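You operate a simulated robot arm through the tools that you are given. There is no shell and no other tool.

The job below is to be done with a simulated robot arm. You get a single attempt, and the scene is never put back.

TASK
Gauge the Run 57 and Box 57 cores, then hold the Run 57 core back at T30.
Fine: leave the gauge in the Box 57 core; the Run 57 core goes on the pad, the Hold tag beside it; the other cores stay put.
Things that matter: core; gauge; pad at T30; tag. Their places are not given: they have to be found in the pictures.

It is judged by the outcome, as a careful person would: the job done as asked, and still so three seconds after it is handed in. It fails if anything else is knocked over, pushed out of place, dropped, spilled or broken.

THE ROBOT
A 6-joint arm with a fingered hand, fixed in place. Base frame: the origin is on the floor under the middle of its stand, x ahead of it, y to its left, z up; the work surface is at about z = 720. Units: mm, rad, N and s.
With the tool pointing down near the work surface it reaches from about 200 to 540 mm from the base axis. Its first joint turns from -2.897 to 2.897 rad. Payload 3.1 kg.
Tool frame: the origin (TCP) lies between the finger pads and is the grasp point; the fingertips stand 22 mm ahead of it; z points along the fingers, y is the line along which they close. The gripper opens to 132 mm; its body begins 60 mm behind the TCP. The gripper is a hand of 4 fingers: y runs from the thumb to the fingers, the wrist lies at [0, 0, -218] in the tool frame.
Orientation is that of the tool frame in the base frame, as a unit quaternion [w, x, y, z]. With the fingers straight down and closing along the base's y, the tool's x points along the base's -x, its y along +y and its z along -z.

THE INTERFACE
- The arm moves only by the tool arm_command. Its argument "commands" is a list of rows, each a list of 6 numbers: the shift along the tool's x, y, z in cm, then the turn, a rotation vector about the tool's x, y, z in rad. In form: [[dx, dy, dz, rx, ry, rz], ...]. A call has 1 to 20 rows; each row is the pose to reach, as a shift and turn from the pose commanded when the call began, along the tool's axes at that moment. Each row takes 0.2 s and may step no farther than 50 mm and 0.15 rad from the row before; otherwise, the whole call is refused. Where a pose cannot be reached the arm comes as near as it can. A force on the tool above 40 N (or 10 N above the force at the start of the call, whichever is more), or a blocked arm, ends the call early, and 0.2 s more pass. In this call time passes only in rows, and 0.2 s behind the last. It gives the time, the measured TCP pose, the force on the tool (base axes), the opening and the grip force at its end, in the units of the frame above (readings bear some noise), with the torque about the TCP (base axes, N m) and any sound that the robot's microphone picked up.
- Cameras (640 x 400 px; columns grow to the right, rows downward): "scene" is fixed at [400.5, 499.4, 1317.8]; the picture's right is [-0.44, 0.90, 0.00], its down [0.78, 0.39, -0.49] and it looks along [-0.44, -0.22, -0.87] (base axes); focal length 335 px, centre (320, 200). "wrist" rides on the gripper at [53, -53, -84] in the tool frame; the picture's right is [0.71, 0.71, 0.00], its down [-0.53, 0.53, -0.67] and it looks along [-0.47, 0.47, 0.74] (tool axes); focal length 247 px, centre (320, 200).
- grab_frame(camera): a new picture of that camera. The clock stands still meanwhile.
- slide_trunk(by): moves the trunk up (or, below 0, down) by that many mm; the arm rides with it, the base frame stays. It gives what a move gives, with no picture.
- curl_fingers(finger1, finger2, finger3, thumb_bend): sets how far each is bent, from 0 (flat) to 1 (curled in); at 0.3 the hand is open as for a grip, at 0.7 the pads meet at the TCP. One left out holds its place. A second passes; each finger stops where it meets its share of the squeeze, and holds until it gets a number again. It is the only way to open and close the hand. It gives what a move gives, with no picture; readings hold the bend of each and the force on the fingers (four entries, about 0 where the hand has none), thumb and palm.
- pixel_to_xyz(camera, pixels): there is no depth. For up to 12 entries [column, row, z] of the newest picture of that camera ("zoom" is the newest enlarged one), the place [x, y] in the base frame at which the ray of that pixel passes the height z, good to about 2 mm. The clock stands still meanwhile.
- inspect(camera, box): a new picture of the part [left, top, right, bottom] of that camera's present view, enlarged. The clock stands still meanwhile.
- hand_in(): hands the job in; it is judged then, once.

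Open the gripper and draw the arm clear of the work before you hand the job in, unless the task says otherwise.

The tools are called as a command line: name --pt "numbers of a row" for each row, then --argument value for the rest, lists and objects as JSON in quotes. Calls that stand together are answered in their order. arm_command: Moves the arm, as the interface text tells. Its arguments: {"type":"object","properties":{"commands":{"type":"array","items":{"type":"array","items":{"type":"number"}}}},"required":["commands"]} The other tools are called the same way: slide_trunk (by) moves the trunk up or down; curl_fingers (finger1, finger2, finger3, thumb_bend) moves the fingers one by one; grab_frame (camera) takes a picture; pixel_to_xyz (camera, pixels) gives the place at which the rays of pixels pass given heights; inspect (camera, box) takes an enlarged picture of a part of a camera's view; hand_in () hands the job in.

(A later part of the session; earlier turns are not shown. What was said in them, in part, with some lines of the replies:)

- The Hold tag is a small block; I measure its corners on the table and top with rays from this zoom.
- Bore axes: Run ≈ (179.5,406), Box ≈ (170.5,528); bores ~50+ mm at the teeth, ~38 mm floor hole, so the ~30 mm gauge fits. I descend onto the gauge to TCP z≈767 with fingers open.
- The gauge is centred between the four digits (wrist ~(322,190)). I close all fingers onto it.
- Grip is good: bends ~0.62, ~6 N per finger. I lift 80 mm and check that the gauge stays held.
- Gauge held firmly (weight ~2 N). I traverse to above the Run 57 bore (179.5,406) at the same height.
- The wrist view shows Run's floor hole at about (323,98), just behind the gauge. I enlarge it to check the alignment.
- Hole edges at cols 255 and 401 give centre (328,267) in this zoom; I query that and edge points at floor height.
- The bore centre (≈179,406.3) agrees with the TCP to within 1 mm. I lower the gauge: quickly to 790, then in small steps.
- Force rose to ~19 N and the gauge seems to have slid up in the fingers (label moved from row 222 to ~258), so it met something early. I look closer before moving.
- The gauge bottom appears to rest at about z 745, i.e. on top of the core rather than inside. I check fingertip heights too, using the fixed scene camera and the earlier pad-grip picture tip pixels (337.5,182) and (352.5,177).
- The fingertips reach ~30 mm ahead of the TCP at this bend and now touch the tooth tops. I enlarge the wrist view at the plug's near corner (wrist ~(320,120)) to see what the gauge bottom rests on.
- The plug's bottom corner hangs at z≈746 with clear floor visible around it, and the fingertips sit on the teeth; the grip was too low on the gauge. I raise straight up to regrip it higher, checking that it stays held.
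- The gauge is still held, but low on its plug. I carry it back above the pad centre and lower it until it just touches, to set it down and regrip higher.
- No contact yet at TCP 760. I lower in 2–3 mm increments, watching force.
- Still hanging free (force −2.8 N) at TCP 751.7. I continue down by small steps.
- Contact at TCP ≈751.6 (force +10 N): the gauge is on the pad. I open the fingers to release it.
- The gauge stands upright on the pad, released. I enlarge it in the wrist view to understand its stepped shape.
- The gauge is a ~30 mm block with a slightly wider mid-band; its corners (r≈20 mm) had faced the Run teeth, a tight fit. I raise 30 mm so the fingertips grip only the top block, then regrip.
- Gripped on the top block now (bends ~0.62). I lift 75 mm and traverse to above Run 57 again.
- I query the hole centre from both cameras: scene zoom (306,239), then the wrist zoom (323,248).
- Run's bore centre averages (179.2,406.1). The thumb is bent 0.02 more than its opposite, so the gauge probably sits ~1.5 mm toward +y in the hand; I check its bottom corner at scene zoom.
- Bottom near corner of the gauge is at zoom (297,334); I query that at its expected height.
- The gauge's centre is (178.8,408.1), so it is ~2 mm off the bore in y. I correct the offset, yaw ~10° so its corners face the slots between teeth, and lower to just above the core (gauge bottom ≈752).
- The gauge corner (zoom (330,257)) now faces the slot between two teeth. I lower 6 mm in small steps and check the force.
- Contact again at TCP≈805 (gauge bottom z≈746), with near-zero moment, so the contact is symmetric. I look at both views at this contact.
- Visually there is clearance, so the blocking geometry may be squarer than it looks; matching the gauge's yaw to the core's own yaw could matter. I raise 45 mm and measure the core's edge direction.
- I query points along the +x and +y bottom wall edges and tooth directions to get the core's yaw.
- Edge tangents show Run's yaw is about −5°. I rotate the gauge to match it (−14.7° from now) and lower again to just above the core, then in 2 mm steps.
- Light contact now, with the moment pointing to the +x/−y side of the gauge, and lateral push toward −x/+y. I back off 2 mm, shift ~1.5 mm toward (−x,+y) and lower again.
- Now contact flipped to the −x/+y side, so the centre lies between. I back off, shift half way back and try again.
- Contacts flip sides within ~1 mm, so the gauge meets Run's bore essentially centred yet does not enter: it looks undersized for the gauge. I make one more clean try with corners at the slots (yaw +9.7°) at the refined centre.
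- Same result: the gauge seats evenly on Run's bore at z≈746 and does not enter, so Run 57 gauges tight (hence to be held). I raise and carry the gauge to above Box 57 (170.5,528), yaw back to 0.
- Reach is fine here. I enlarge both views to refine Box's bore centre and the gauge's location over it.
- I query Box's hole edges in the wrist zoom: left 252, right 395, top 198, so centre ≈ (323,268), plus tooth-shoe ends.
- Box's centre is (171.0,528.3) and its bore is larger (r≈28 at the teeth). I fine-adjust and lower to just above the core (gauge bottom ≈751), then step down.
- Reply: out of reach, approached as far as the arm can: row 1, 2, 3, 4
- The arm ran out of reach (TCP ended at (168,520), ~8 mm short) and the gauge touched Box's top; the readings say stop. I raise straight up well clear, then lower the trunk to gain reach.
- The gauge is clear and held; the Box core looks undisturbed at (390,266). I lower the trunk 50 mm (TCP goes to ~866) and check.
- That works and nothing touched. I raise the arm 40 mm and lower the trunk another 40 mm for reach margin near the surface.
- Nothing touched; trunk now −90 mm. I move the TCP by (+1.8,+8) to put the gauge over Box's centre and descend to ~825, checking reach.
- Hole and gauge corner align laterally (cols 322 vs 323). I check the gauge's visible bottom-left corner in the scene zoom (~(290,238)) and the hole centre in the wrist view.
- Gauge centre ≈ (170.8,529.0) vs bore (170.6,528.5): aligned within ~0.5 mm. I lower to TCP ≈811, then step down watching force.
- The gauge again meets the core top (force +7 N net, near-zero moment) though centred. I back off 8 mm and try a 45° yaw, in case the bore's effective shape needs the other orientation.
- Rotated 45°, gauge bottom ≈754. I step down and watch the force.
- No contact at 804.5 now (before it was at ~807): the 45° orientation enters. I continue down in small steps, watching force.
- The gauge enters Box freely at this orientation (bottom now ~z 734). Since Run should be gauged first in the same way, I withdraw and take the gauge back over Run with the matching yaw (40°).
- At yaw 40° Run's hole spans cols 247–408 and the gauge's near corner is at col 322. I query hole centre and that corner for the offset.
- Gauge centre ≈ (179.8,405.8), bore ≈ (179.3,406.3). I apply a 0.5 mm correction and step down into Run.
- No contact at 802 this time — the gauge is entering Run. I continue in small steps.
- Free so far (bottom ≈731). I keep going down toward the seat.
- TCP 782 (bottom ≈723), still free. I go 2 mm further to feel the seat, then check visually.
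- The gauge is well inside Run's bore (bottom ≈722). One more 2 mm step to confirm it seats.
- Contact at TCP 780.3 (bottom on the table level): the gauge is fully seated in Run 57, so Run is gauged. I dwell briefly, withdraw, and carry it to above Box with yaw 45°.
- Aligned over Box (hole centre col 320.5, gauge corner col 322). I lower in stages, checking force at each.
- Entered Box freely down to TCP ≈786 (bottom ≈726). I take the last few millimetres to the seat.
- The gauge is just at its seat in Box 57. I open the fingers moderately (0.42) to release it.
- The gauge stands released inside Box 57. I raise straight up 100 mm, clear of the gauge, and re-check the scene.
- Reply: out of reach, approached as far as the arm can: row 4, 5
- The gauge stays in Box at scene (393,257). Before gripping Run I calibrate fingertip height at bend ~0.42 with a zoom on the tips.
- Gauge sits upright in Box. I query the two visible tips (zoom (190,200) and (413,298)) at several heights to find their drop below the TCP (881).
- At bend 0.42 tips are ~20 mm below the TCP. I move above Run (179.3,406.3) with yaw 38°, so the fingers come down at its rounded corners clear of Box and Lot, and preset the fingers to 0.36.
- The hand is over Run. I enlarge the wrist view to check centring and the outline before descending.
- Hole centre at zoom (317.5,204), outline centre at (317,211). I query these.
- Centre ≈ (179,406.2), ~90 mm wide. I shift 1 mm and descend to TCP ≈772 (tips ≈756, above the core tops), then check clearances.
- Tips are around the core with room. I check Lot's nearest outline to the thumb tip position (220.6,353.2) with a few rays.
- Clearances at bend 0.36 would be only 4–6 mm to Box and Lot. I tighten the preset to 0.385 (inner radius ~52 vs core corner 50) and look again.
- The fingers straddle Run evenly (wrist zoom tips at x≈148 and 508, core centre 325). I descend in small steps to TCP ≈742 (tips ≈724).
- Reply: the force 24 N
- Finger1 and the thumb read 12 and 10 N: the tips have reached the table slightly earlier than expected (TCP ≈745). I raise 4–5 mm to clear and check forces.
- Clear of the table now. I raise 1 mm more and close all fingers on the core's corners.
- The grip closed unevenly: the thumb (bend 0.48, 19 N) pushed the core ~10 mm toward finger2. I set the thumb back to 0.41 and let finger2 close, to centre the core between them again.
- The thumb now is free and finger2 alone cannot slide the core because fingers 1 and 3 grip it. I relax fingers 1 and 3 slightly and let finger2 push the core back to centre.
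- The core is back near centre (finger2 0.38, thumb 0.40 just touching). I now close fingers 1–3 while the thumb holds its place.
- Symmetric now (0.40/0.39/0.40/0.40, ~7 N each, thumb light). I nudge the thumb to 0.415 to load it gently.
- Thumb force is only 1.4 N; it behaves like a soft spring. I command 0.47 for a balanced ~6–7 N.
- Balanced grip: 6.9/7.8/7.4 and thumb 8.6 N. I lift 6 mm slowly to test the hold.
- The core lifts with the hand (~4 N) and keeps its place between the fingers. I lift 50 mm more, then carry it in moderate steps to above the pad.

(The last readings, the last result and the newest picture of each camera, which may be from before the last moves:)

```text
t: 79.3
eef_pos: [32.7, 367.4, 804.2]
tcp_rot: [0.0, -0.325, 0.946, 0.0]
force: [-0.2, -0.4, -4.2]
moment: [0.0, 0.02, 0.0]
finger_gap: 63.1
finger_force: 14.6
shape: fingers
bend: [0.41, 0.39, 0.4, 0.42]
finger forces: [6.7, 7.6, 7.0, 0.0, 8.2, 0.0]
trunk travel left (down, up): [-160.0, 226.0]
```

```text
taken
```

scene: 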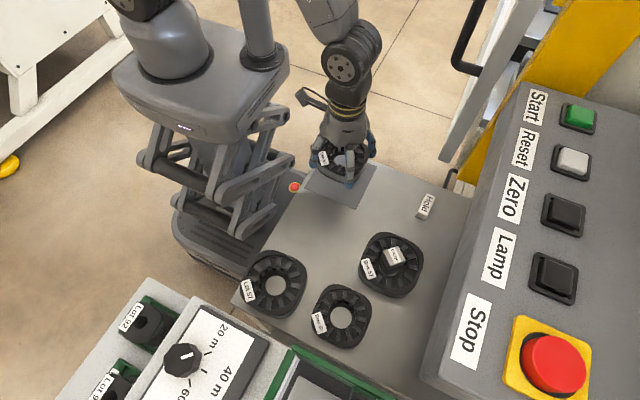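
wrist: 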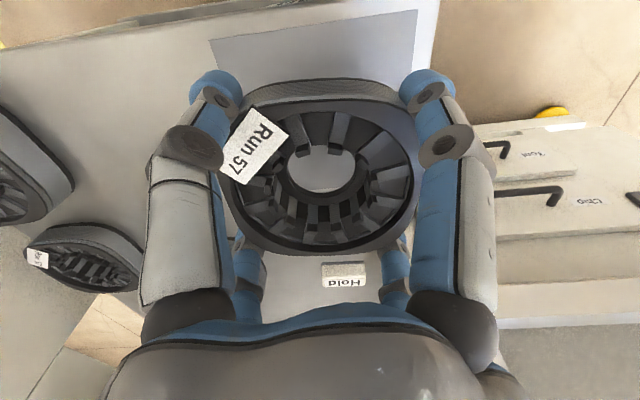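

The core is held level over the pad. I measure its centre relative to the pad from the wrist zoom (core bottom now ≈776).

inspect --camera "wrist" --box '[220, 60, 430, 260]'

pixel_to_xyz --camera "zoom" --pixels '[[320, 200, 776], [320, 200, 776], [320, 200, 801]]'

```text
2.00 times, centred on (325, 160) of wrist
```

zoom: 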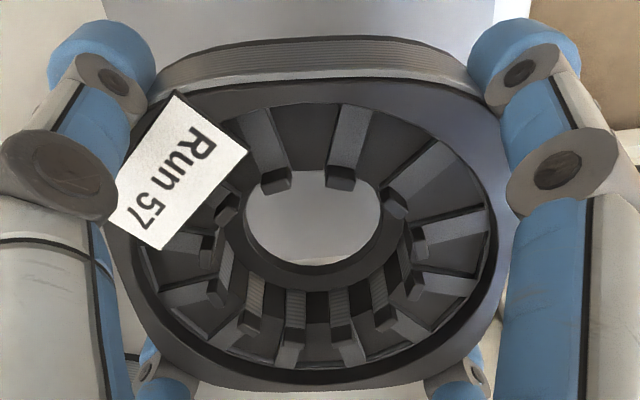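

```text
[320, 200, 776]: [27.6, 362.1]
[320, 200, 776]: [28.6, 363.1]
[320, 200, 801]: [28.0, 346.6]
```

Hole centre in this zoom is ≈(313,214). I query it at the core's bottom height, plus the rim extremes at top height.

pixel_to_xyz --camera "zoom" --pixels '[[313, 214, 778], [313, 214, 778], [313, 214, 778], [245, 214, 778], [381, 214, 778], [313, 263, 778], [105, 210, 801], [513, 205, 801], [312, 82, 801], [312, 388, 801]]'

```text
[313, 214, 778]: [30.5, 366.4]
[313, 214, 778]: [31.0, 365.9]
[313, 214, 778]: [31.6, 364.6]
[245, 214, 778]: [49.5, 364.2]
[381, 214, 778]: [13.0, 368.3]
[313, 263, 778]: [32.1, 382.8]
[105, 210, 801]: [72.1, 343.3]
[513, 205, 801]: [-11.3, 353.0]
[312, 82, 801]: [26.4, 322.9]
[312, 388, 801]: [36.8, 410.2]
```

Core centre ≈ (30.8,366), pad centre (31,368). I correct +2 mm in y and lower to just above the pad.

arm_command --pt "-0.12 0.16 1 0 0 0" --pt "-0.12 0.16 2.5 0 0 0" --pt "-0.12 0.16 4 0 0 0" --pt "-0.12 0.16 4.8 0 0 0" --pt "-0.12 0.16 5.1 0 0 0" --pt "-0.12 0.16 5.1 0 0 0"

inspect --camera "scene" --box '[285, 120, 395, 220]'

```text
t: 80.8
eef_pos: [31.1, 369.9, 752.2]
tcp_rot: [0.0, -0.324, 0.946, 0.0]
force: [-0.4, -0.5, -4.7]
moment: [0.0, -0.02, -0.01]
finger_gap: 63.3
finger_force: 14.4
shape: fingers
bend: [0.41, 0.39, 0.4, 0.42]
finger forces: [6.7, 7.5, 7.0, 0.0, 8.3, 0.0]
trunk travel left (down, up): [-160.0, 226.0]
```

```text
4.00 times, centred on (340, 170) of scene
```

zoom: 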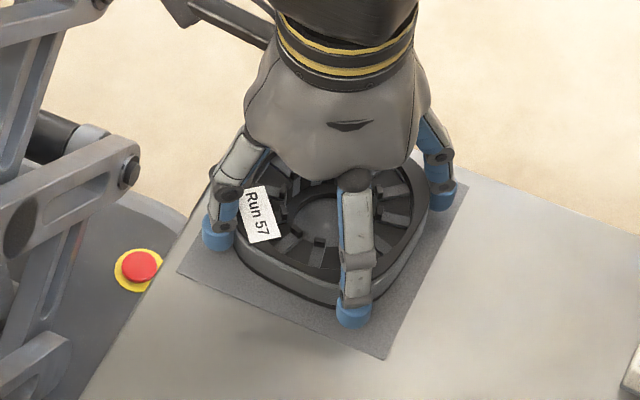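

The core hovers just over the pad, within its edges. I lower by 1–2 mm steps until it touches.

arm_command --pt "0 0 0.1 0 0 0" --pt "0 0 0.2 0 0 0"

arm_command --pt "0 0 0.1 0 0 0" --pt "0 0 0.15 0 0 0"

```text
t: 81.3
eef_pos: [32.4, 367.9, 750.9]
tcp_rot: [0.0, -0.325, 0.946, -0.001]
force: [-0.2, 0.1, -4.8]
moment: [-0.03, 0.01, 0.03]
finger_gap: 63.0
finger_force: 15.1
shape: fingers
bend: [0.41, 0.39, 0.4, 0.42]
finger forces: [6.7, 7.6, 6.9, 0.0, 8.2, 0.1]
trunk travel left (down, up): [-160.0, 226.0]
```

```text
t: 82.0
eef_pos: [31.4, 369.4, 750.0]
tcp_rot: [0.0, -0.325, 0.946, -0.001]
force: [-0.6, -0.8, -4.1]
moment: [-0.01, 0.04, 0.0]
finger_gap: 63.2
finger_force: 14.8
shape: fingers
bend: [0.41, 0.39, 0.4, 0.42]
finger forces: [6.8, 7.5, 6.9, 0.0, 8.3, 0.0]
trunk travel left (down, up): [-160.0, 226.0]
```

arm_command --pt "0 0 0.1 0 0 0" --pt "0 0 0.15 0 0 0"

```text
t: 82.5
eef_pos: [32.6, 368.4, 747.8]
tcp_rot: [0.0, -0.325, 0.946, 0.001]
force: [-1.5, 1.2, 5.0]
moment: [0.02, 0.05, 0.08]
finger_gap: 63.0
finger_force: 15.0
shape: fingers
bend: [0.41, 0.39, 0.4, 0.42]
finger forces: [6.9, 8.3, 6.9, 0.0, 7.6, 0.1]
trunk travel left (down, up): [-160.0, 226.0]
```

Force turned to +5 N: the core rests on the pad. I open the fingers to release it.

curl_fingers --finger1 0.33 --finger2 0.33 --finger3 0.33 --thumb_bend 0.33

arm_command --pt "0 0 -1 0 0 0" --pt "0 0 -3 0 0 0" --pt "0 0 -6 0 0 0" --pt "0 0 -10 0 0 0" --pt "0 0 -12 0 0 0" --pt "0 0 -12 0 0 0"

grab_frame --camera "scene"

grab_frame --camera "wrist"

```text
t: 83.5
eef_pos: [32.5, 367.7, 749.5]
tcp_rot: [0.0, -0.326, 0.946, 0.0]
force: [-0.4, 0.3, 0.4]
moment: [-0.03, 0.01, -0.01]
finger_gap: 80.6
finger_force: 0.1
shape: fingers
bend: [0.33, 0.33, 0.33, 0.33]
finger forces: [0.0, 0.0, 0.1, 0.0, 0.0, 0.1]
trunk travel left (down, up): [-160.0, 226.0]
```

```text
t: 85.0
eef_pos: [32.3, 366.9, 867.1]
tcp_rot: [0.001, -0.325, 0.946, 0.0]
force: [0.8, -0.2, 0.0]
moment: [-0.02, -0.02, 0.0]
finger_gap: 80.6
finger_force: 0.1
shape: fingers
bend: [0.33, 0.33, 0.33, 0.33]
finger forces: [0.0, 0.0, 0.1, 0.0, 0.0, 0.0]
trunk travel left (down, up): [-160.0, 226.0]
```

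```text
taken
```

scene: 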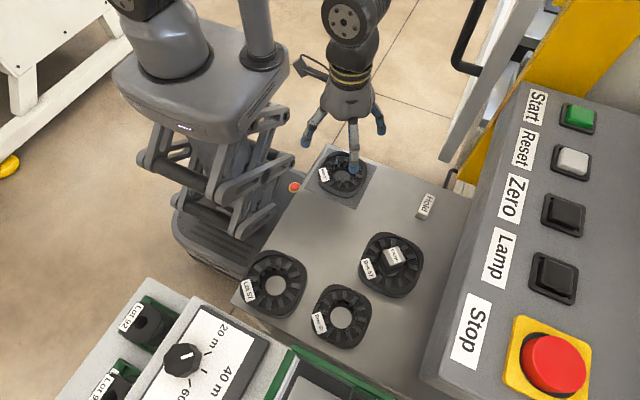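

```text
taken
```

wrist: 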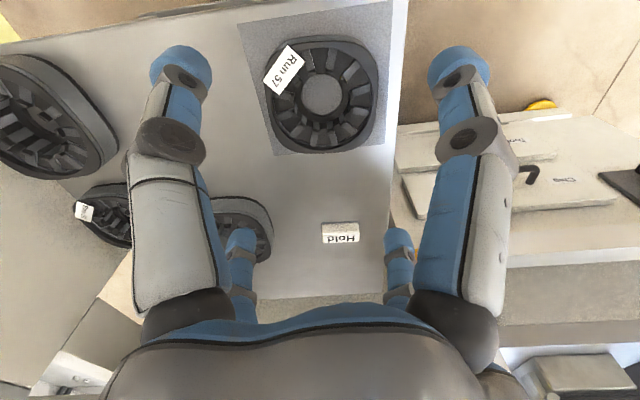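

The Run core is on the pad. I enlarge the wrist view to check it lies fully within the pad and measure its position.

inspect --camera "wrist" --box '[230, 0, 400, 170]'

pixel_to_xyz --camera "zoom" --pixels '[[320, 200, 722]]'

inspect --camera "scene" --box '[290, 130, 450, 230]'

```text
2.35 times, centred on (315, 85) of wrist
```

zoom: 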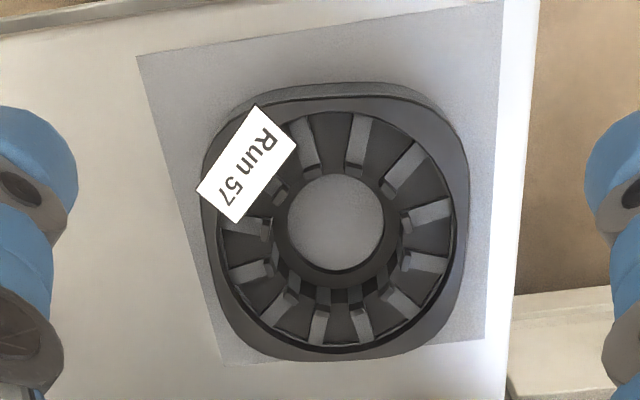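

```text
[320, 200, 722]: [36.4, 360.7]
```

```text
4.00 times, centred on (370, 180) of scene
```

zoom: 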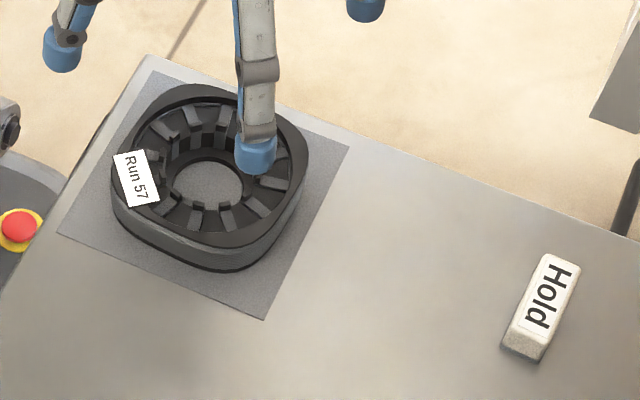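

Core is inside the pad's edges. Next the Hold tag (~(25,549), 50 mm along x, ~21 mm wide). I'll grip its ends with fingers 1 and 3 only, so I fold thumb and finger2 flat out of the way first.

curl_fingers --finger1 0.42 --finger2 0.0 --finger3 0.42 --thumb_bend 0.0

grab_frame --camera "wrist"

inspect --camera "scene" --box '[270, 60, 430, 200]'

```text
t: 86.0
eef_pos: [33.7, 366.6, 866.4]
tcp_rot: [0.0, -0.325, 0.946, 0.001]
force: [0.9, 0.0, 0.4]
moment: [0.06, -0.02, 0.01]
finger_gap: 99.1
finger_force: 0.1
shape: fingers
bend: [0.42, 0.01, 0.42, 0.0]
finger forces: [0.1, 0.0, 0.1, 0.0, 0.0, 0.0]
trunk travel left (down, up): [-160.0, 226.0]
```

```text
taken
```

wrist: 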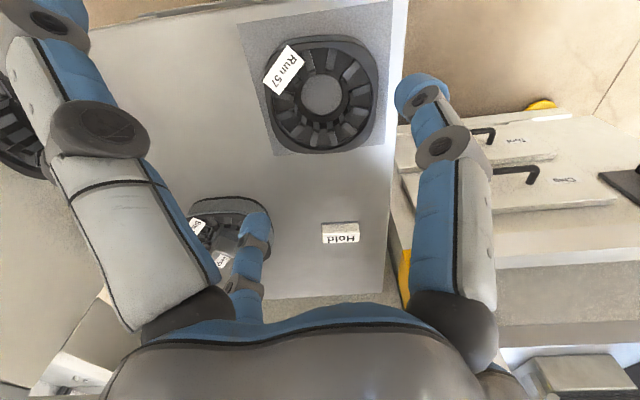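

```text
2.86 times, centred on (350, 130) of scene
```

zoom: 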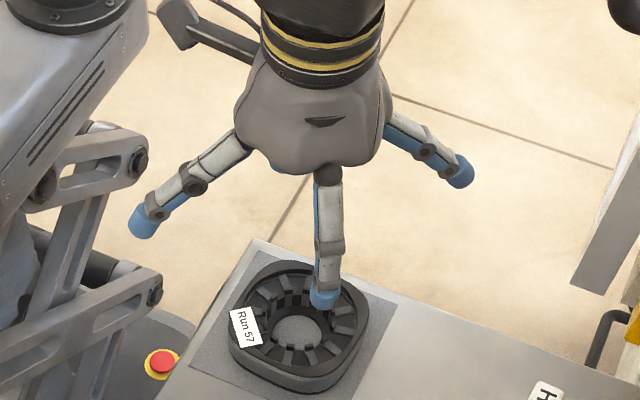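

Thumb and finger2 are spread out and up. I estimate their tip height (scene (288,138) for the thumb) to be sure they stay above the Run core later.

grab_frame --camera "scene"

pixel_to_xyz --camera "scene" --pixels '[[288, 137, 850], [288, 137, 870], [288, 137, 890], [288, 137, 910], [399, 122, 850], [399, 122, 870], [399, 122, 890], [399, 122, 910]]'

```text
taken
```

scene: 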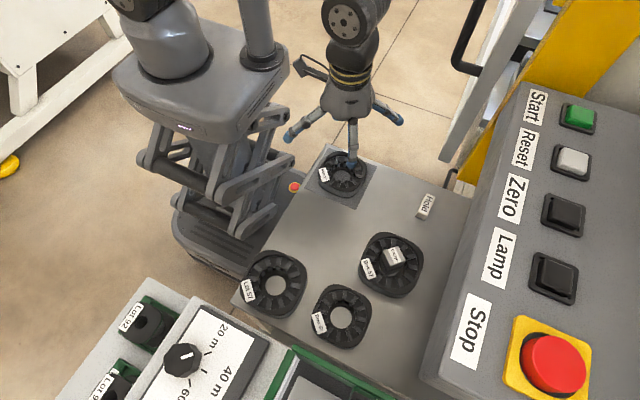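

```text
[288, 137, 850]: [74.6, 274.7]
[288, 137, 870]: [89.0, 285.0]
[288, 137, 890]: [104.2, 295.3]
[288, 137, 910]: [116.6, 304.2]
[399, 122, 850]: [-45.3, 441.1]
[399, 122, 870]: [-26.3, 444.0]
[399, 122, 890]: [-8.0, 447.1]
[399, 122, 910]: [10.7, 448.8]
```

At bend 0 the spare tips sit ~0–4 mm above TCP level at radius ~98 mm. Before flying to the tag, I check how far the table edge and console are on its +y side, where finger2 will stick out.

pixel_to_xyz --camera "scene" --pixels '[[472, 197, 720], [463, 240, 720], [450, 300, 720], [426, 395, 720], [480, 160, 720], [466, 215, 720], [515, 85, 800], [515, 85, 900], [500, 180, 720]]'

inspect --camera "scene" --box '[390, 100, 550, 260]'

```text
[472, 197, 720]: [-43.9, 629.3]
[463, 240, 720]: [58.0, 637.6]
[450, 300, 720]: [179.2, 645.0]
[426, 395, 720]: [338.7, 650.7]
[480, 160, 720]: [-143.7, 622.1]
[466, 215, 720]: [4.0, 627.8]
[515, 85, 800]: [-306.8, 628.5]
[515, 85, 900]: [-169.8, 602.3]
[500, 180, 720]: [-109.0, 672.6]
```

```text
2.50 times, centred on (470, 180) of scene
```

zoom: 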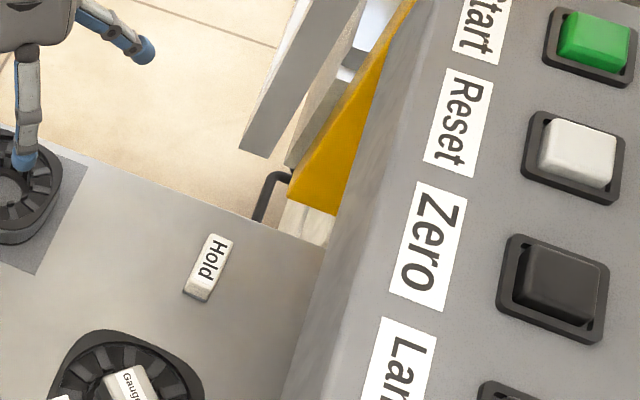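

The console side is at y≈630–640, so finger2 must not be spread there; and a flat thumb would sit too low over the core at placing. I try curling the thumb fully in (1.0) and see where it ends up, with the other fingers at pick presets.

curl_fingers --finger1 0.46 --finger2 0.4 --finger3 0.46 --thumb_bend 1.0

grab_frame --camera "wrist"

inspect --camera "scene" --box '[290, 60, 410, 190]'

```text
t: 87.0
eef_pos: [33.7, 367.5, 867.6]
tcp_rot: [0.0, -0.324, 0.946, 0.0]
force: [-0.3, 0.4, -0.3]
moment: [0.0, 0.02, 0.01]
finger_gap: 53.6
finger_force: 0.0
shape: fingers
bend: [0.46, 0.4, 0.46, 1.0]
finger forces: [0.0, 0.1, 0.0, 0.0, 0.0, 0.0]
trunk travel left (down, up): [-160.0, 226.0]
```

```text
taken
```

wrist: 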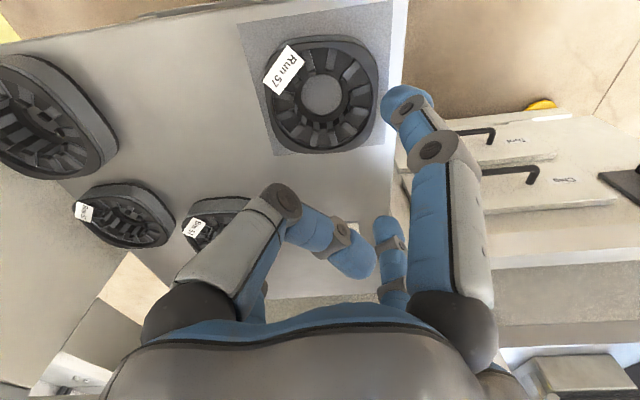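

```text
3.08 times, centred on (350, 125) of scene
```

zoom: 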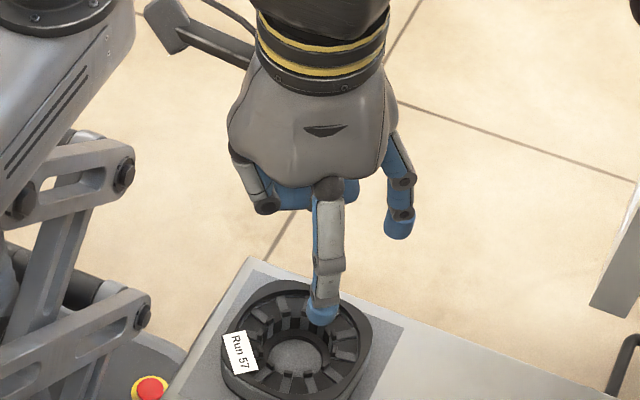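

Curled in, the thumb lies high under the palm (lowest joint ~6 mm above TCP level), so it clears tag and core. I set finger2 to 0.45 and fly part-way, to (28,480), rotating to yaw ≈0, and look at the console side.

curl_fingers --finger1 0.46 --finger2 0.46 --finger3 0.46

arm_command --pt "-1.2 1.5 0.5 0 0 0.12" --pt "-2.4 3.1 1.0 0 0 0.24" --pt "-3.6 4.7 1.5 0 0 0.36" --pt "-4.8 6.3 2.0 0 0 0.48" --pt "-5.8 7.8 2.5 0 0 0.6" --pt "-6.5 9.2 3.0 0 0 0.69" --pt "-6.5 9.2 3.0 0 0 0.69"

grab_frame --camera "wrist"

grab_frame --camera "scene"

```text
t: 88.0
eef_pos: [32.2, 366.4, 867.4]
tcp_rot: [0.0, -0.325, 0.946, 0.001]
force: [0.4, -0.1, -1.0]
moment: [-0.03, -0.03, 0.0]
finger_gap: 53.8
finger_force: 0.1
shape: fingers
bend: [0.46, 0.46, 0.46, 1.0]
finger forces: [0.1, 0.0, 0.0, 0.0, 0.0, 0.1]
trunk travel left (down, up): [-160.0, 226.0]
```

```text
t: 89.5
eef_pos: [26.4, 479.5, 838.4]
tcp_rot: [0.0, 0.015, 1.0, 0.0]
force: [0.3, -0.5, -1.0]
moment: [0.01, 0.01, -0.01]
finger_gap: 53.4
finger_force: 0.0
shape: fingers
bend: [0.46, 0.46, 0.46, 1.0]
finger forces: [0.0, 0.1, 0.1, 0.0, 0.0, 0.0]
trunk travel left (down, up): [-160.0, 226.0]
```

```text
taken
```

wrist: 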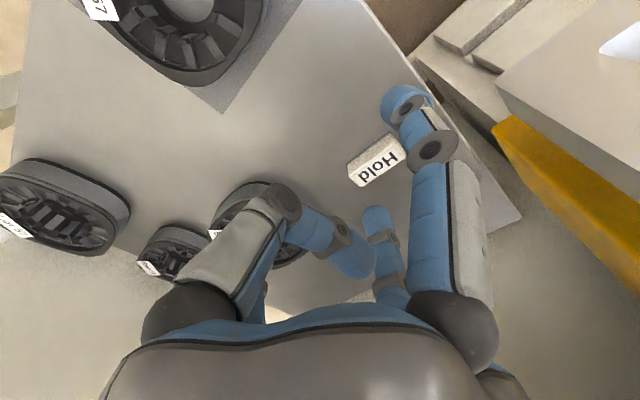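

```text
taken
```

scene: 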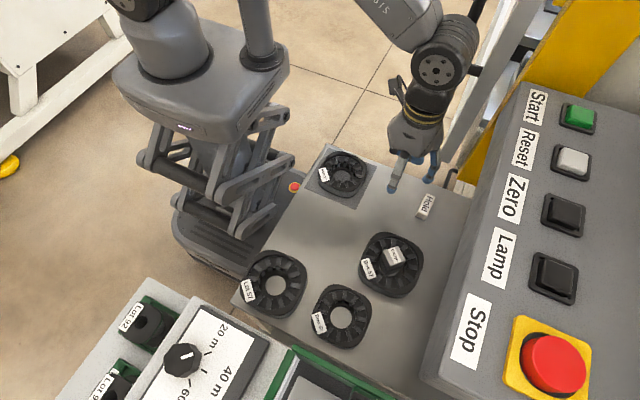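

In the wrist view the table's far corner shows at (520,215). I query it and nearby edge points at table height, and the tag corners.

pixel_to_xyz --camera "wrist" --pixels '[[520, 215, 720], [405, 55, 720], [440, 110, 720], [500, 250, 720], [380, 140, 735], [405, 160, 735], [348, 165, 735], [367, 185, 735], [347, 172, 720], [335, 320, 720], [495, 85, 900], [495, 125, 800]]'

inspect --camera "wrist" --box '[330, 80, 640, 330]'

```text
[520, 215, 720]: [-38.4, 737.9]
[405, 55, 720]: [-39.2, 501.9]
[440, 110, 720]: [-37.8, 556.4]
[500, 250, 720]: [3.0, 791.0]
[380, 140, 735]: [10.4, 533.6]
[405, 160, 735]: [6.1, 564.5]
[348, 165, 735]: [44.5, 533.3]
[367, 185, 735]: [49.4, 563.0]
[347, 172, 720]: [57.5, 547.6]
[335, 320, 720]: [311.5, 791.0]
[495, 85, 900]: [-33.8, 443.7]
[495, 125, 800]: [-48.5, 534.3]
```

```text
1.60 times, centred on (485, 205) of wrist
```

zoom: 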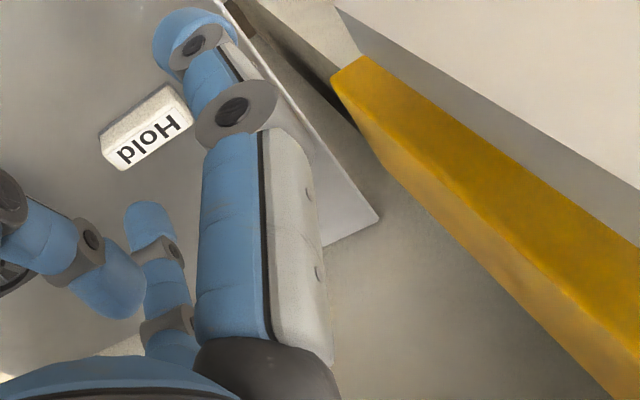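

The wrist view shows open table out to y≈738, but triangulating the console labels from the first wrist picture puts the console's edge near y≈573 at z≈1000, close to where an upright wrist would be over the tag. So I approach the tag with the hand tilted ~13° (wrist leaning back toward the base).

arm_command --pt "0.0 0.0 0.5 -0.115 0 0" --pt "0.0 0.0 1.0 -0.227 0 0" --pt "0.1 2.2 2.0 -0.227 0 0" --pt "0.2 4.4 3.2 -0.227 0 0" --pt "0.28 6.6 4.3 -0.227 0 0" --pt "0.28 6.6 4.3 -0.227 0 0"

grab_frame --camera "wrist"

grab_frame --camera "scene"

```text
t: 91.0
eef_pos: [25.8, 546.0, 795.7]
tcp_rot: [0.001, 0.014, 0.993, 0.113]
force: [0.0, 0.0, 0.5]
moment: [-0.01, 0.01, -0.02]
finger_gap: 53.5
finger_force: 0.1
shape: fingers
bend: [0.46, 0.46, 0.46, 1.0]
finger forces: [0.0, 0.0, 0.0, 0.0, 0.0, 0.0]
trunk travel left (down, up): [-160.0, 226.0]
```

```text
taken
```

wrist: 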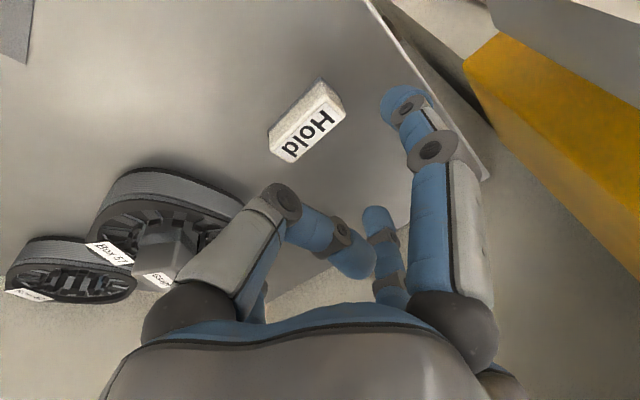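

```text
taken
```

scene: 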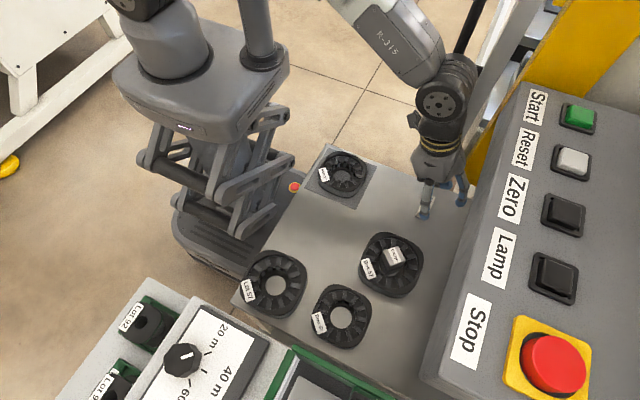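

The tilted hand is over the tag, clear of the console. I enlarge the tag in the wrist view to fine-align the grip along its length.

inspect --camera "wrist" --box '[250, 60, 370, 180]'

pixel_to_xyz --camera "zoom" --pixels '[[320, 200, 720]]'

```text
3.33 times, centred on (310, 120) of wrist
```

zoom: 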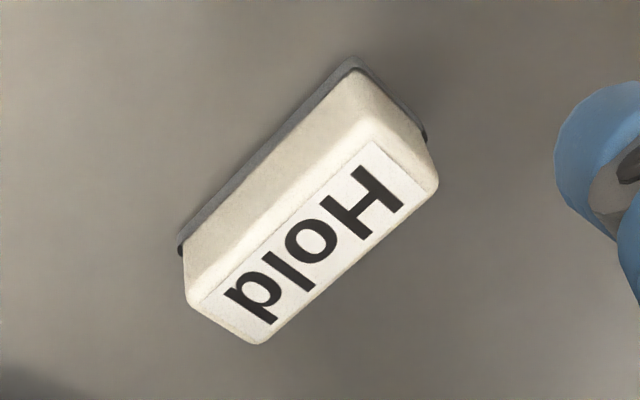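

```text
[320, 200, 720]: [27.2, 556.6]
```

I query the tag's base corners at z 720 and top corners at z≈735.

pixel_to_xyz --camera "zoom" --pixels '[[350, 57, 720], [180, 248, 720], [427, 140, 720], [375, 140, 735], [438, 188, 735], [188, 300, 735], [258, 343, 735], [375, 140, 740], [438, 188, 740], [188, 300, 740], [258, 343, 740]]'

```text
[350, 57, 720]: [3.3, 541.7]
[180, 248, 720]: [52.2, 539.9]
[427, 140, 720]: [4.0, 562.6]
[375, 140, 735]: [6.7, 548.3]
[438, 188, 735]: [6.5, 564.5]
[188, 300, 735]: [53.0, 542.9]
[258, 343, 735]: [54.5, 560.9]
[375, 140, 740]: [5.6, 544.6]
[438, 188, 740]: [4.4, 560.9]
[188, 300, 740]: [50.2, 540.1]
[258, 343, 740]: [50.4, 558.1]
```

The tag is 49×22 mm, ~20 mm tall, centred at (27.5,550.5). I shift 1.7 mm in x and descend vertically to TCP ≈753 with fingers 1 and 3 straddling its ends.

arm_command --pt "-0.17 -0.3 1.3 0 0 0" --pt "-0.17 -0.6 2.6 0 0 0" --pt "-0.17 -0.85 3.6 0 0 0" --pt "-0.17 -0.97 4.15 0 0 0" --pt "-0.17 -0.97 4.15 0 0 0"

grab_frame --camera "wrist"

inspect --camera "scene" --box '[385, 150, 485, 240]'

```text
t: 92.2
eef_pos: [27.1, 545.9, 754.6]
tcp_rot: [0.001, 0.014, 0.994, 0.113]
force: [-0.6, 0.0, 0.1]
moment: [0.0, 0.0, -0.04]
finger_gap: 53.6
finger_force: 0.1
shape: fingers
bend: [0.46, 0.46, 0.46, 1.0]
finger forces: [0.0, 0.0, 0.1, 0.0, 0.1, 0.1]
trunk travel left (down, up): [-160.0, 226.0]
```

```text
taken
```

wrist: 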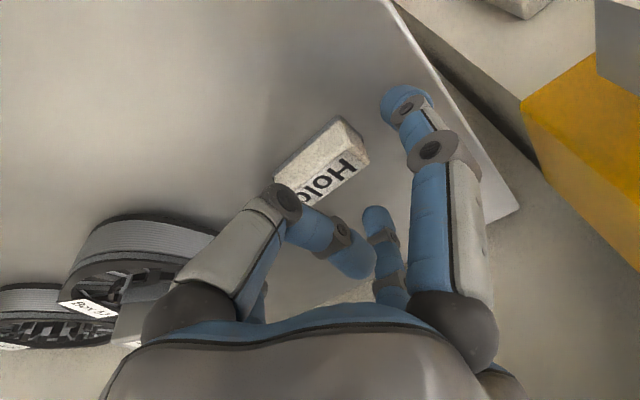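

```text
4.44 times, centred on (435, 195) of scene
```

zoom: 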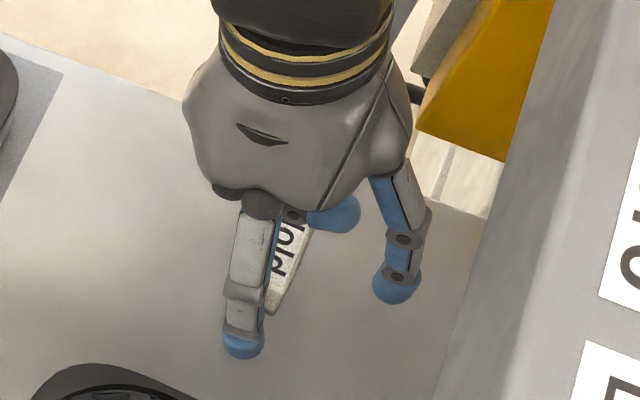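

I check finger3's tip (zoom (243,337)) against the tag's end (zoom ~(283,305)) for y-alignment.

pixel_to_xyz --camera "zoom" --pixels '[[243, 337, 736], [243, 337, 736], [243, 337, 730], [265, 312, 720], [290, 318, 720], [272, 290, 740], [300, 300, 740], [392, 285, 740]]'

```text
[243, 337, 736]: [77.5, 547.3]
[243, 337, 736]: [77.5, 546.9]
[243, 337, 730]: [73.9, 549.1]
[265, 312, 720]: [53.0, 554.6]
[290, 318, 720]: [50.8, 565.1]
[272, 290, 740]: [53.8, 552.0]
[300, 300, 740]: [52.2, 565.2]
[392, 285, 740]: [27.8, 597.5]
```

Finger3's tip is at y≈547, the tag's axis at ≈550. I shift +1.5 mm in y and lower 3 mm more, then check force before closing.

arm_command --pt "0 0.1 0.15 0 0 0" --pt "0 0.08 0.33 0 0 0"

curl_fingers --finger1 0.65 --finger3 0.65

grab_frame --camera "wrist"

inspect --camera "scene" --box '[385, 150, 485, 240]'

```text
t: 92.8
eef_pos: [28.0, 548.9, 750.1]
tcp_rot: [0.001, 0.014, 0.993, 0.114]
force: [-0.7, 0.4, 0.0]
moment: [0.0, -0.01, 0.0]
finger_gap: 53.8
finger_force: 0.0
shape: fingers
bend: [0.46, 0.46, 0.46, 1.0]
finger forces: [0.0, 0.1, 0.0, 0.0, 0.0, 0.0]
trunk travel left (down, up): [-160.0, 226.0]
```

```text
t: 93.8
eef_pos: [28.0, 547.6, 751.5]
tcp_rot: [0.002, 0.014, 0.993, 0.114]
force: [-0.2, 0.3, -0.2]
moment: [-0.05, 0.03, 0.02]
finger_gap: 43.3
finger_force: 5.9
shape: fingers
bend: [0.56, 0.46, 0.56, 1.0]
finger forces: [5.9, 0.0, 5.8, 0.1, 0.1, 0.0]
trunk travel left (down, up): [-160.0, 226.0]
```

```text
taken
```

wrist: 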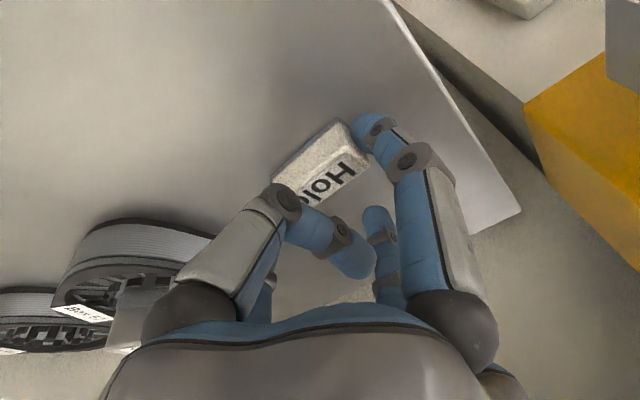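

```text
4.44 times, centred on (435, 195) of scene
```

zoom: 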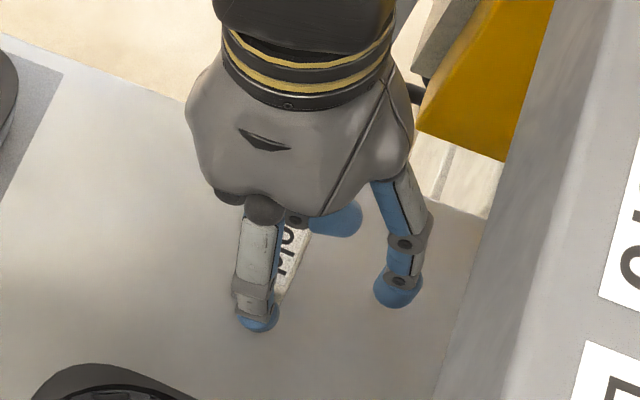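

Tag gripped end-to-end (bends 0.56, ~5.9 N each). I lift it 10 mm vertically to test.

arm_command --pt "0 0.07 -0.3 0 0 0" --pt "0 0.15 -0.65 0 0 0" --pt "0 0.23 -1.0 0 0 0"

grab_frame --camera "wrist"

inspect --camera "scene" --box '[385, 150, 485, 240]'

```text
t: 94.5
eef_pos: [28.1, 548.7, 760.6]
tcp_rot: [0.001, 0.014, 0.993, 0.114]
force: [-0.7, -0.3, -0.6]
moment: [-0.01, -0.03, -0.04]
finger_gap: 43.2
finger_force: 6.3
shape: fingers
bend: [0.56, 0.46, 0.56, 1.0]
finger forces: [5.9, 0.1, 5.9, 0.0, 0.0, 0.0]
trunk travel left (down, up): [-160.0, 226.0]
```

```text
taken
```

wrist: 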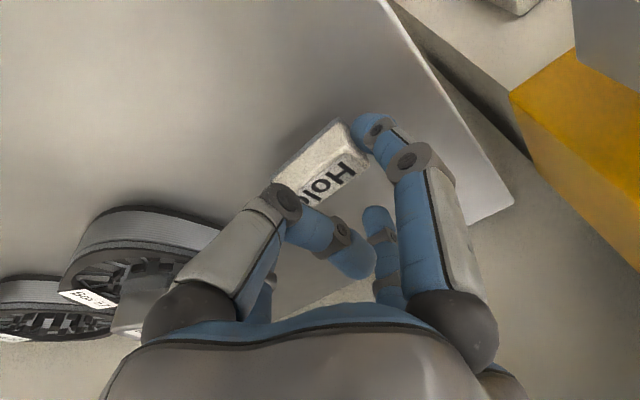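

```text
4.44 times, centred on (435, 195) of scene
```

zoom: 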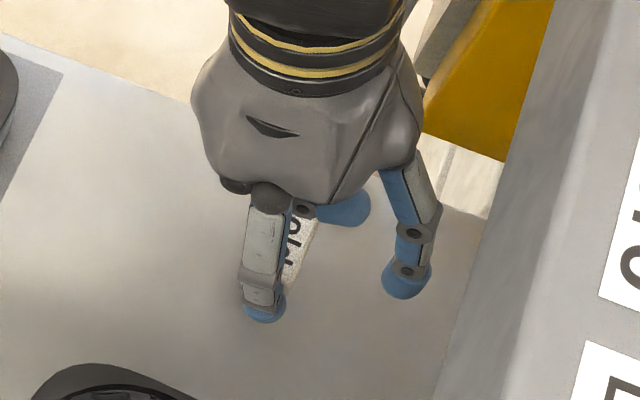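

The tag is held and level. I lift 35 mm more, then carry it back to beside the core (tag centre → y≈445), keeping the same tilt.

arm_command --pt "0 0.4 -1.7 0 0 0" --pt "0 0.79 -3.41 0 0 0" --pt "-0.05 -0.9 -3.8 0 0 0" --pt "-0.1 -2.9 -4.26 0 0 0" --pt "-0.17 -5.2 -4.79 0 0 0" --pt "-0.24 -7.5 -5.32 0 0 0" --pt "-0.3 -9.49 -5.78 0 0 0" --pt "-0.3 -9.49 -5.78 0 0 0"

grab_frame --camera "wrist"

grab_frame --camera "scene"

```text
t: 96.3
eef_pos: [27.3, 441.3, 796.0]
tcp_rot: [0.001, 0.014, 0.993, 0.113]
force: [-0.6, 1.5, -0.1]
moment: [0.0, 0.0, 0.0]
finger_gap: 43.1
finger_force: 5.9
shape: fingers
bend: [0.56, 0.46, 0.56, 1.0]
finger forces: [5.9, 0.1, 5.9, 0.0, 0.0, 0.0]
trunk travel left (down, up): [-160.0, 226.0]
```

```text
taken
```

wrist: 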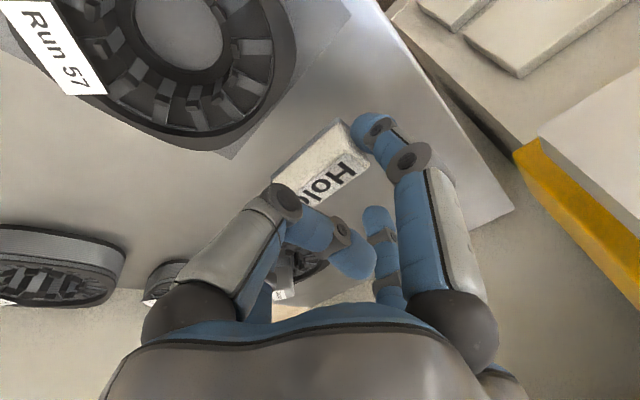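

```text
taken
```

scene: 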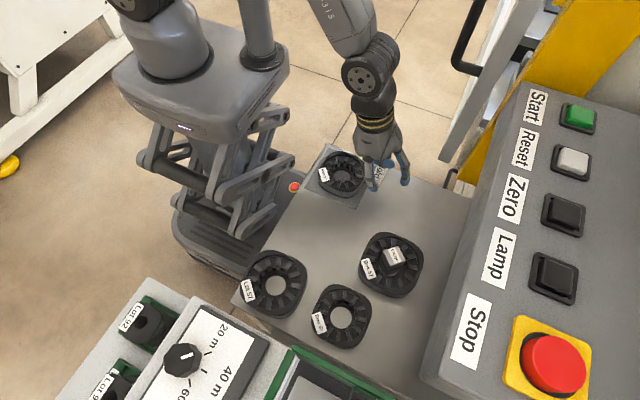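

The tag hangs beside the core at y≈444.5. I descend vertically to TCP ≈757 and look before the final touch.

arm_command --pt "0 -0.27 1.17 0 0 0" --pt "0 -0.54 2.34 0 0 0" --pt "0 -0.75 3.25 0 0 0" --pt "0 -0.87 3.75 0 0 0" --pt "0 -0.87 3.75 0 0 0"

grab_frame --camera "wrist"

inspect --camera "scene" --box '[310, 120, 420, 220]'

```text
t: 97.5
eef_pos: [28.5, 443.0, 757.0]
tcp_rot: [0.001, 0.014, 0.994, 0.113]
force: [-0.8, 0.0, -0.4]
moment: [0.03, 0.0, 0.01]
finger_gap: 43.3
finger_force: 6.5
shape: fingers
bend: [0.56, 0.46, 0.56, 1.0]
finger forces: [5.9, 0.0, 5.8, 0.1, 0.0, 0.1]
trunk travel left (down, up): [-160.0, 226.0]
```

```text
taken
```

wrist: 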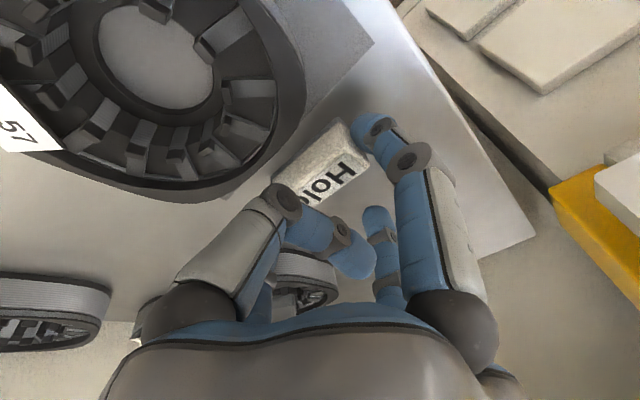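

```text
4.00 times, centred on (365, 170) of scene
```

zoom: 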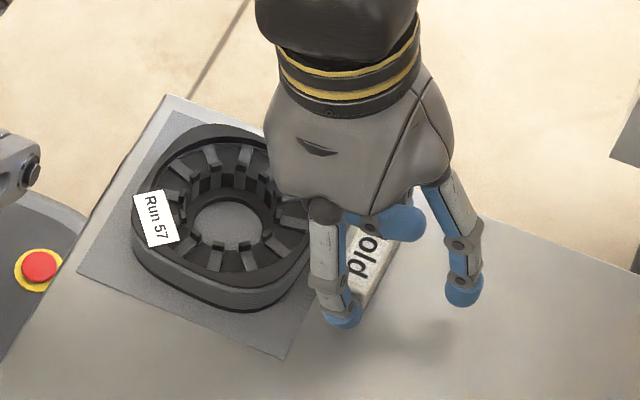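

Clearances look fine, no contact forces. I lower the last few millimetres until the tag touches the table.

arm_command --pt "0 -0.045 0.2 0 0 0" --pt "0 -0.09 0.39 0 0 0"

arm_command --pt "0 -0.025 0.1 0 0 0" --pt "0 -0.045 0.2 0 0 0"

```text
t: 98.2
eef_pos: [27.7, 441.8, 753.1]
tcp_rot: [0.001, 0.014, 0.993, 0.113]
force: [0.6, -0.3, 0.2]
moment: [-0.02, 0.01, 0.0]
finger_gap: 42.9
finger_force: 6.3
shape: fingers
bend: [0.56, 0.46, 0.56, 1.0]
finger forces: [6.0, 0.0, 5.9, 0.1, 0.0, 0.0]
trunk travel left (down, up): [-160.0, 226.0]
```

```text
t: 98.8
eef_pos: [27.2, 442.1, 750.6]
tcp_rot: [0.003, 0.014, 0.993, 0.114]
force: [0.8, -0.2, -0.8]
moment: [-0.02, -0.01, 0.01]
finger_gap: 43.1
finger_force: 5.6
shape: fingers
bend: [0.56, 0.46, 0.56, 1.0]
finger forces: [5.9, 0.0, 5.9, 0.0, 0.1, 0.0]
trunk travel left (down, up): [-160.0, 226.0]
```

Not yet in contact at 750.6. One more millimetre.

arm_command --pt "0 -0.025 0.1 0 0 0" --pt "0 -0.025 0.1 0 0 0"

```text
t: 99.3
eef_pos: [27.0, 442.4, 749.9]
tcp_rot: [0.002, 0.014, 0.993, 0.113]
force: [-0.9, 0.1, 1.2]
moment: [0.01, 0.03, 0.0]
finger_gap: 43.2
finger_force: 5.2
shape: fingers
bend: [0.56, 0.46, 0.56, 1.0]
finger forces: [6.1, 0.0, 6.0, 0.1, 0.1, 0.0]
trunk travel left (down, up): [-160.0, 226.0]
```

Light contact (+1.2 N). I open fingers 1 and 3 to release the tag.

curl_fingers --finger1 0.46 --finger3 0.46

grab_frame --camera "wrist"

inspect --camera "scene" --box '[310, 120, 420, 220]'

```text
t: 100.3
eef_pos: [27.5, 442.2, 750.6]
tcp_rot: [0.002, 0.014, 0.994, 0.113]
force: [0.9, 0.6, -0.7]
moment: [0.0, -0.02, 0.03]
finger_gap: 53.3
finger_force: 0.0
shape: fingers
bend: [0.46, 0.46, 0.46, 1.0]
finger forces: [0.0, 0.1, 0.0, 0.1, 0.0, 0.1]
trunk travel left (down, up): [-160.0, 226.0]
```

```text
taken
```

wrist: 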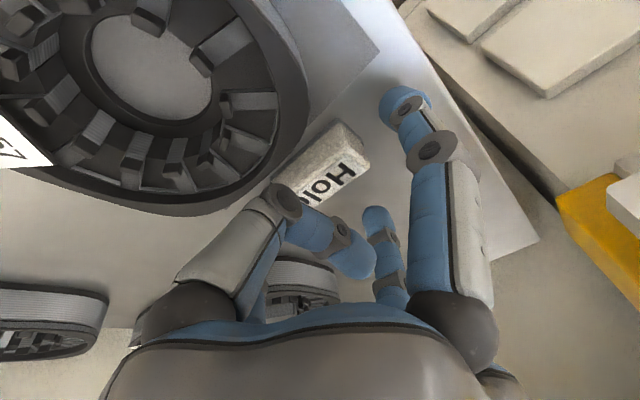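

```text
4.00 times, centred on (365, 170) of scene
```

zoom: 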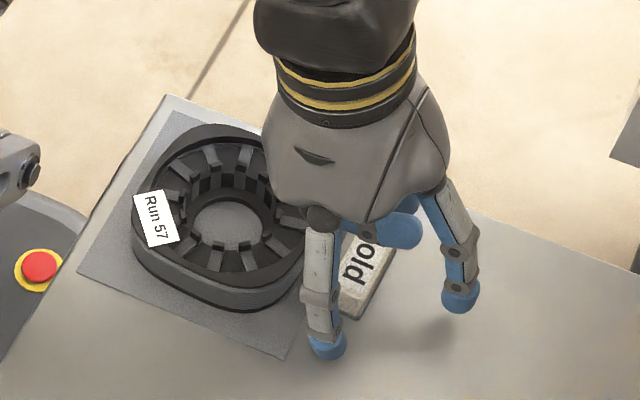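

The tag rests beside the core, released. I raise the hand vertically 110 mm and look at the result.

arm_command --pt "0 0.22 -0.97 0 0 0" --pt "0 0.67 -2.9 0 0 0" --pt "0 1.35 -5.84 0 0 0" --pt "0 2.0 -8.8 0 0 0" --pt "0 2.47 -10.7 0 0 0" --pt "0 2.47 -10.7 0 0 0"

grab_frame --camera "scene"

grab_frame --camera "wrist"

```text
t: 101.8
eef_pos: [27.1, 442.9, 860.3]
tcp_rot: [0.001, 0.014, 0.994, 0.113]
force: [-0.3, 0.1, 0.1]
moment: [-0.02, -0.03, 0.02]
finger_gap: 53.2
finger_force: 0.0
shape: fingers
bend: [0.46, 0.46, 0.46, 1.0]
finger forces: [0.0, 0.0, 0.1, 0.1, 0.1, 0.1]
trunk travel left (down, up): [-160.0, 226.0]
```

```text
taken
```

scene: 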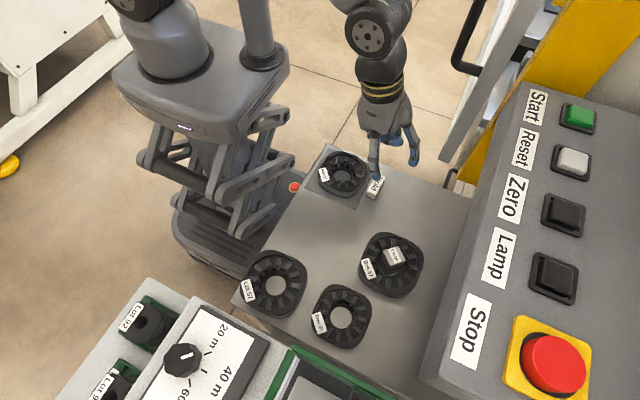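

```text
taken
```

wrist: 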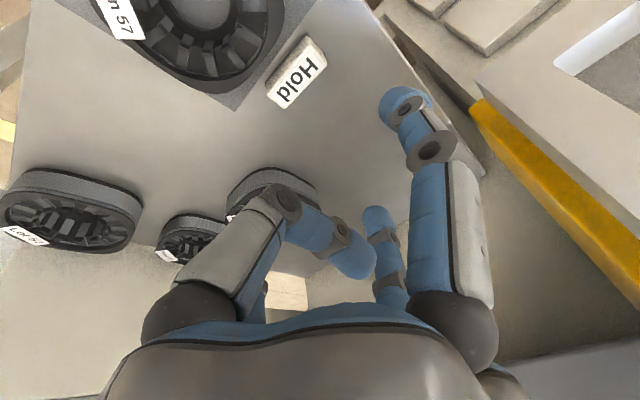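

Run core on the pad, Hold tag right beside it, gauge in Box 57; Lot and Row unmoved. I open the hand, level it, and raise the trunk back up to draw clear.

arm_command --pt "0 0 -1 0.115 0 0" --pt "0 0 -2 0.227 0 0" --pt "0 0 -2 0.227 0 0"

slide_trunk --by 90

curl_fingers --finger1 0.3 --finger2 0.3 --finger3 0.3 --thumb_bend 0.3

grab_frame --camera "scene"

grab_frame --camera "wrist"

```text
t: 102.5
eef_pos: [28.4, 437.6, 878.6]
tcp_rot: [0.0, 0.014, 1.0, -0.001]
force: [-0.2, -0.7, -0.1]
moment: [0.02, -0.04, 0.01]
finger_gap: 53.2
finger_force: 0.1
shape: fingers
bend: [0.46, 0.46, 0.46, 1.0]
finger forces: [0.0, 0.0, 0.0, 0.0, 0.0, 0.1]
trunk travel left (down, up): [-160.0, 226.0]
```

```text
t: 103.8
eef_pos: [27.4, 438.2, 969.1]
tcp_rot: [0.0, 0.013, 1.0, 0.0]
force: [0.1, 0.5, 0.0]
moment: [0.02, -0.01, 0.01]
finger_gap: 52.9
finger_force: 0.0
shape: fingers
bend: [0.46, 0.46, 0.46, 1.0]
finger forces: [0.1, 0.0, 0.0, 0.0, 0.1, 0.1]
trunk travel left (down, up): [-250.0, 136.0]
```

```text
t: 104.8
eef_pos: [27.4, 437.7, 968.2]
tcp_rot: [0.0, 0.014, 1.0, 0.0]
force: [-1.0, -0.4, 0.4]
moment: [0.03, -0.03, 0.0]
finger_gap: 87.5
finger_force: 0.1
shape: fingers
bend: [0.3, 0.3, 0.3, 0.3]
finger forces: [0.0, 0.0, 0.1, 0.1, 0.1, 0.0]
trunk travel left (down, up): [-250.0, 136.0]
```

```text
taken
```

scene: 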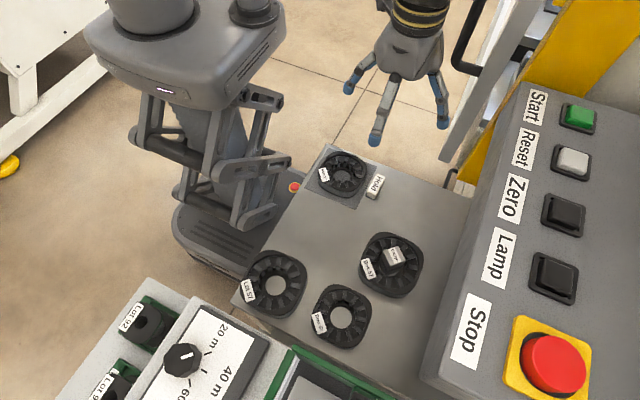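

```text
taken
```

wrist: 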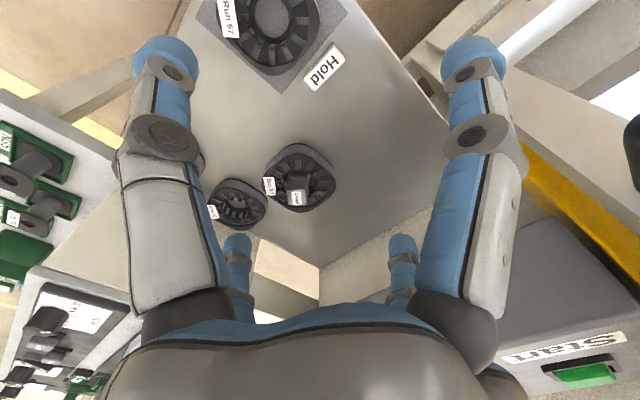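

The hand is open and clear. I zoom in for a final check of the pad, tag and Box/gauge.

inspect --camera "scene" --box '[295, 130, 405, 220]'

pixel_to_xyz --camera "zoom" --pixels '[[300, 200, 722], [320, 200, 720]]'

inspect --camera "scene" --box '[240, 220, 430, 350]'

```text
4.44 times, centred on (350, 175) of scene
```

zoom: 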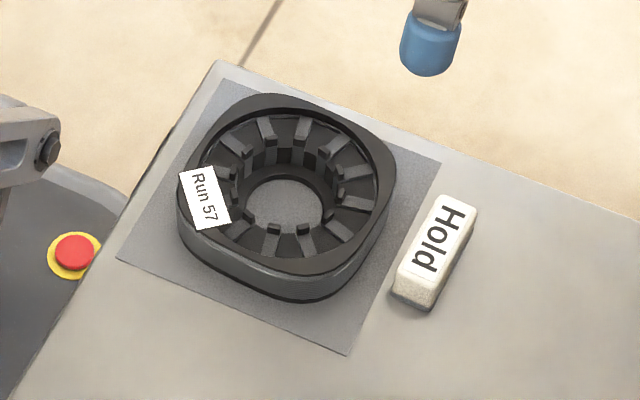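

```text
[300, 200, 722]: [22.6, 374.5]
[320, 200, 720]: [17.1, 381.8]
```

```text
3.08 times, centred on (335, 285) of scene
```

zoom: 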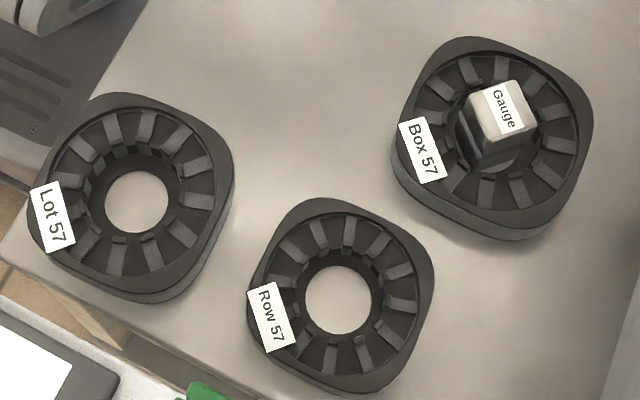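

The pictures show the Run 57 core fully on the pad, the Hold tag upright beside it, the gauge in Box 57, and Lot, Row and Box in their places. The hand is open and clear, so I hand in.

hand_in

```text
The job is handed in.
```

The job is handed in: both cores were gauged, and the Run 57 core is held back on the pad at T30.

- **Gauging:** I seated the gauge fully in the Run 57 core, withdrew it, then put it in the Box 57 core and left it there. It only went in when turned about 45° to the core. Earlier tries at other angles met the core tops with contact forces up to about 19 N, and on the first try the gauge slid up in the grip.
- **Run 57 core:** it sits fully within the pad. When I first closed the grip, the thumb pushed it about 10 mm. I centred it again before lifting it onto the pad.
- **Hold tag:** it stands upright on the table beside the core, just off the pad edge, with a gap of about 2 cm.
- **Other cores:** the Lot 57, Row 57 and Box 57 cores are in their original places in the final pictures.
- **T30 sign:** I found no sign reading T30. I used the one grey pad on the table, where the gauge stood at the start.

The hand is open and raised clear of the work.
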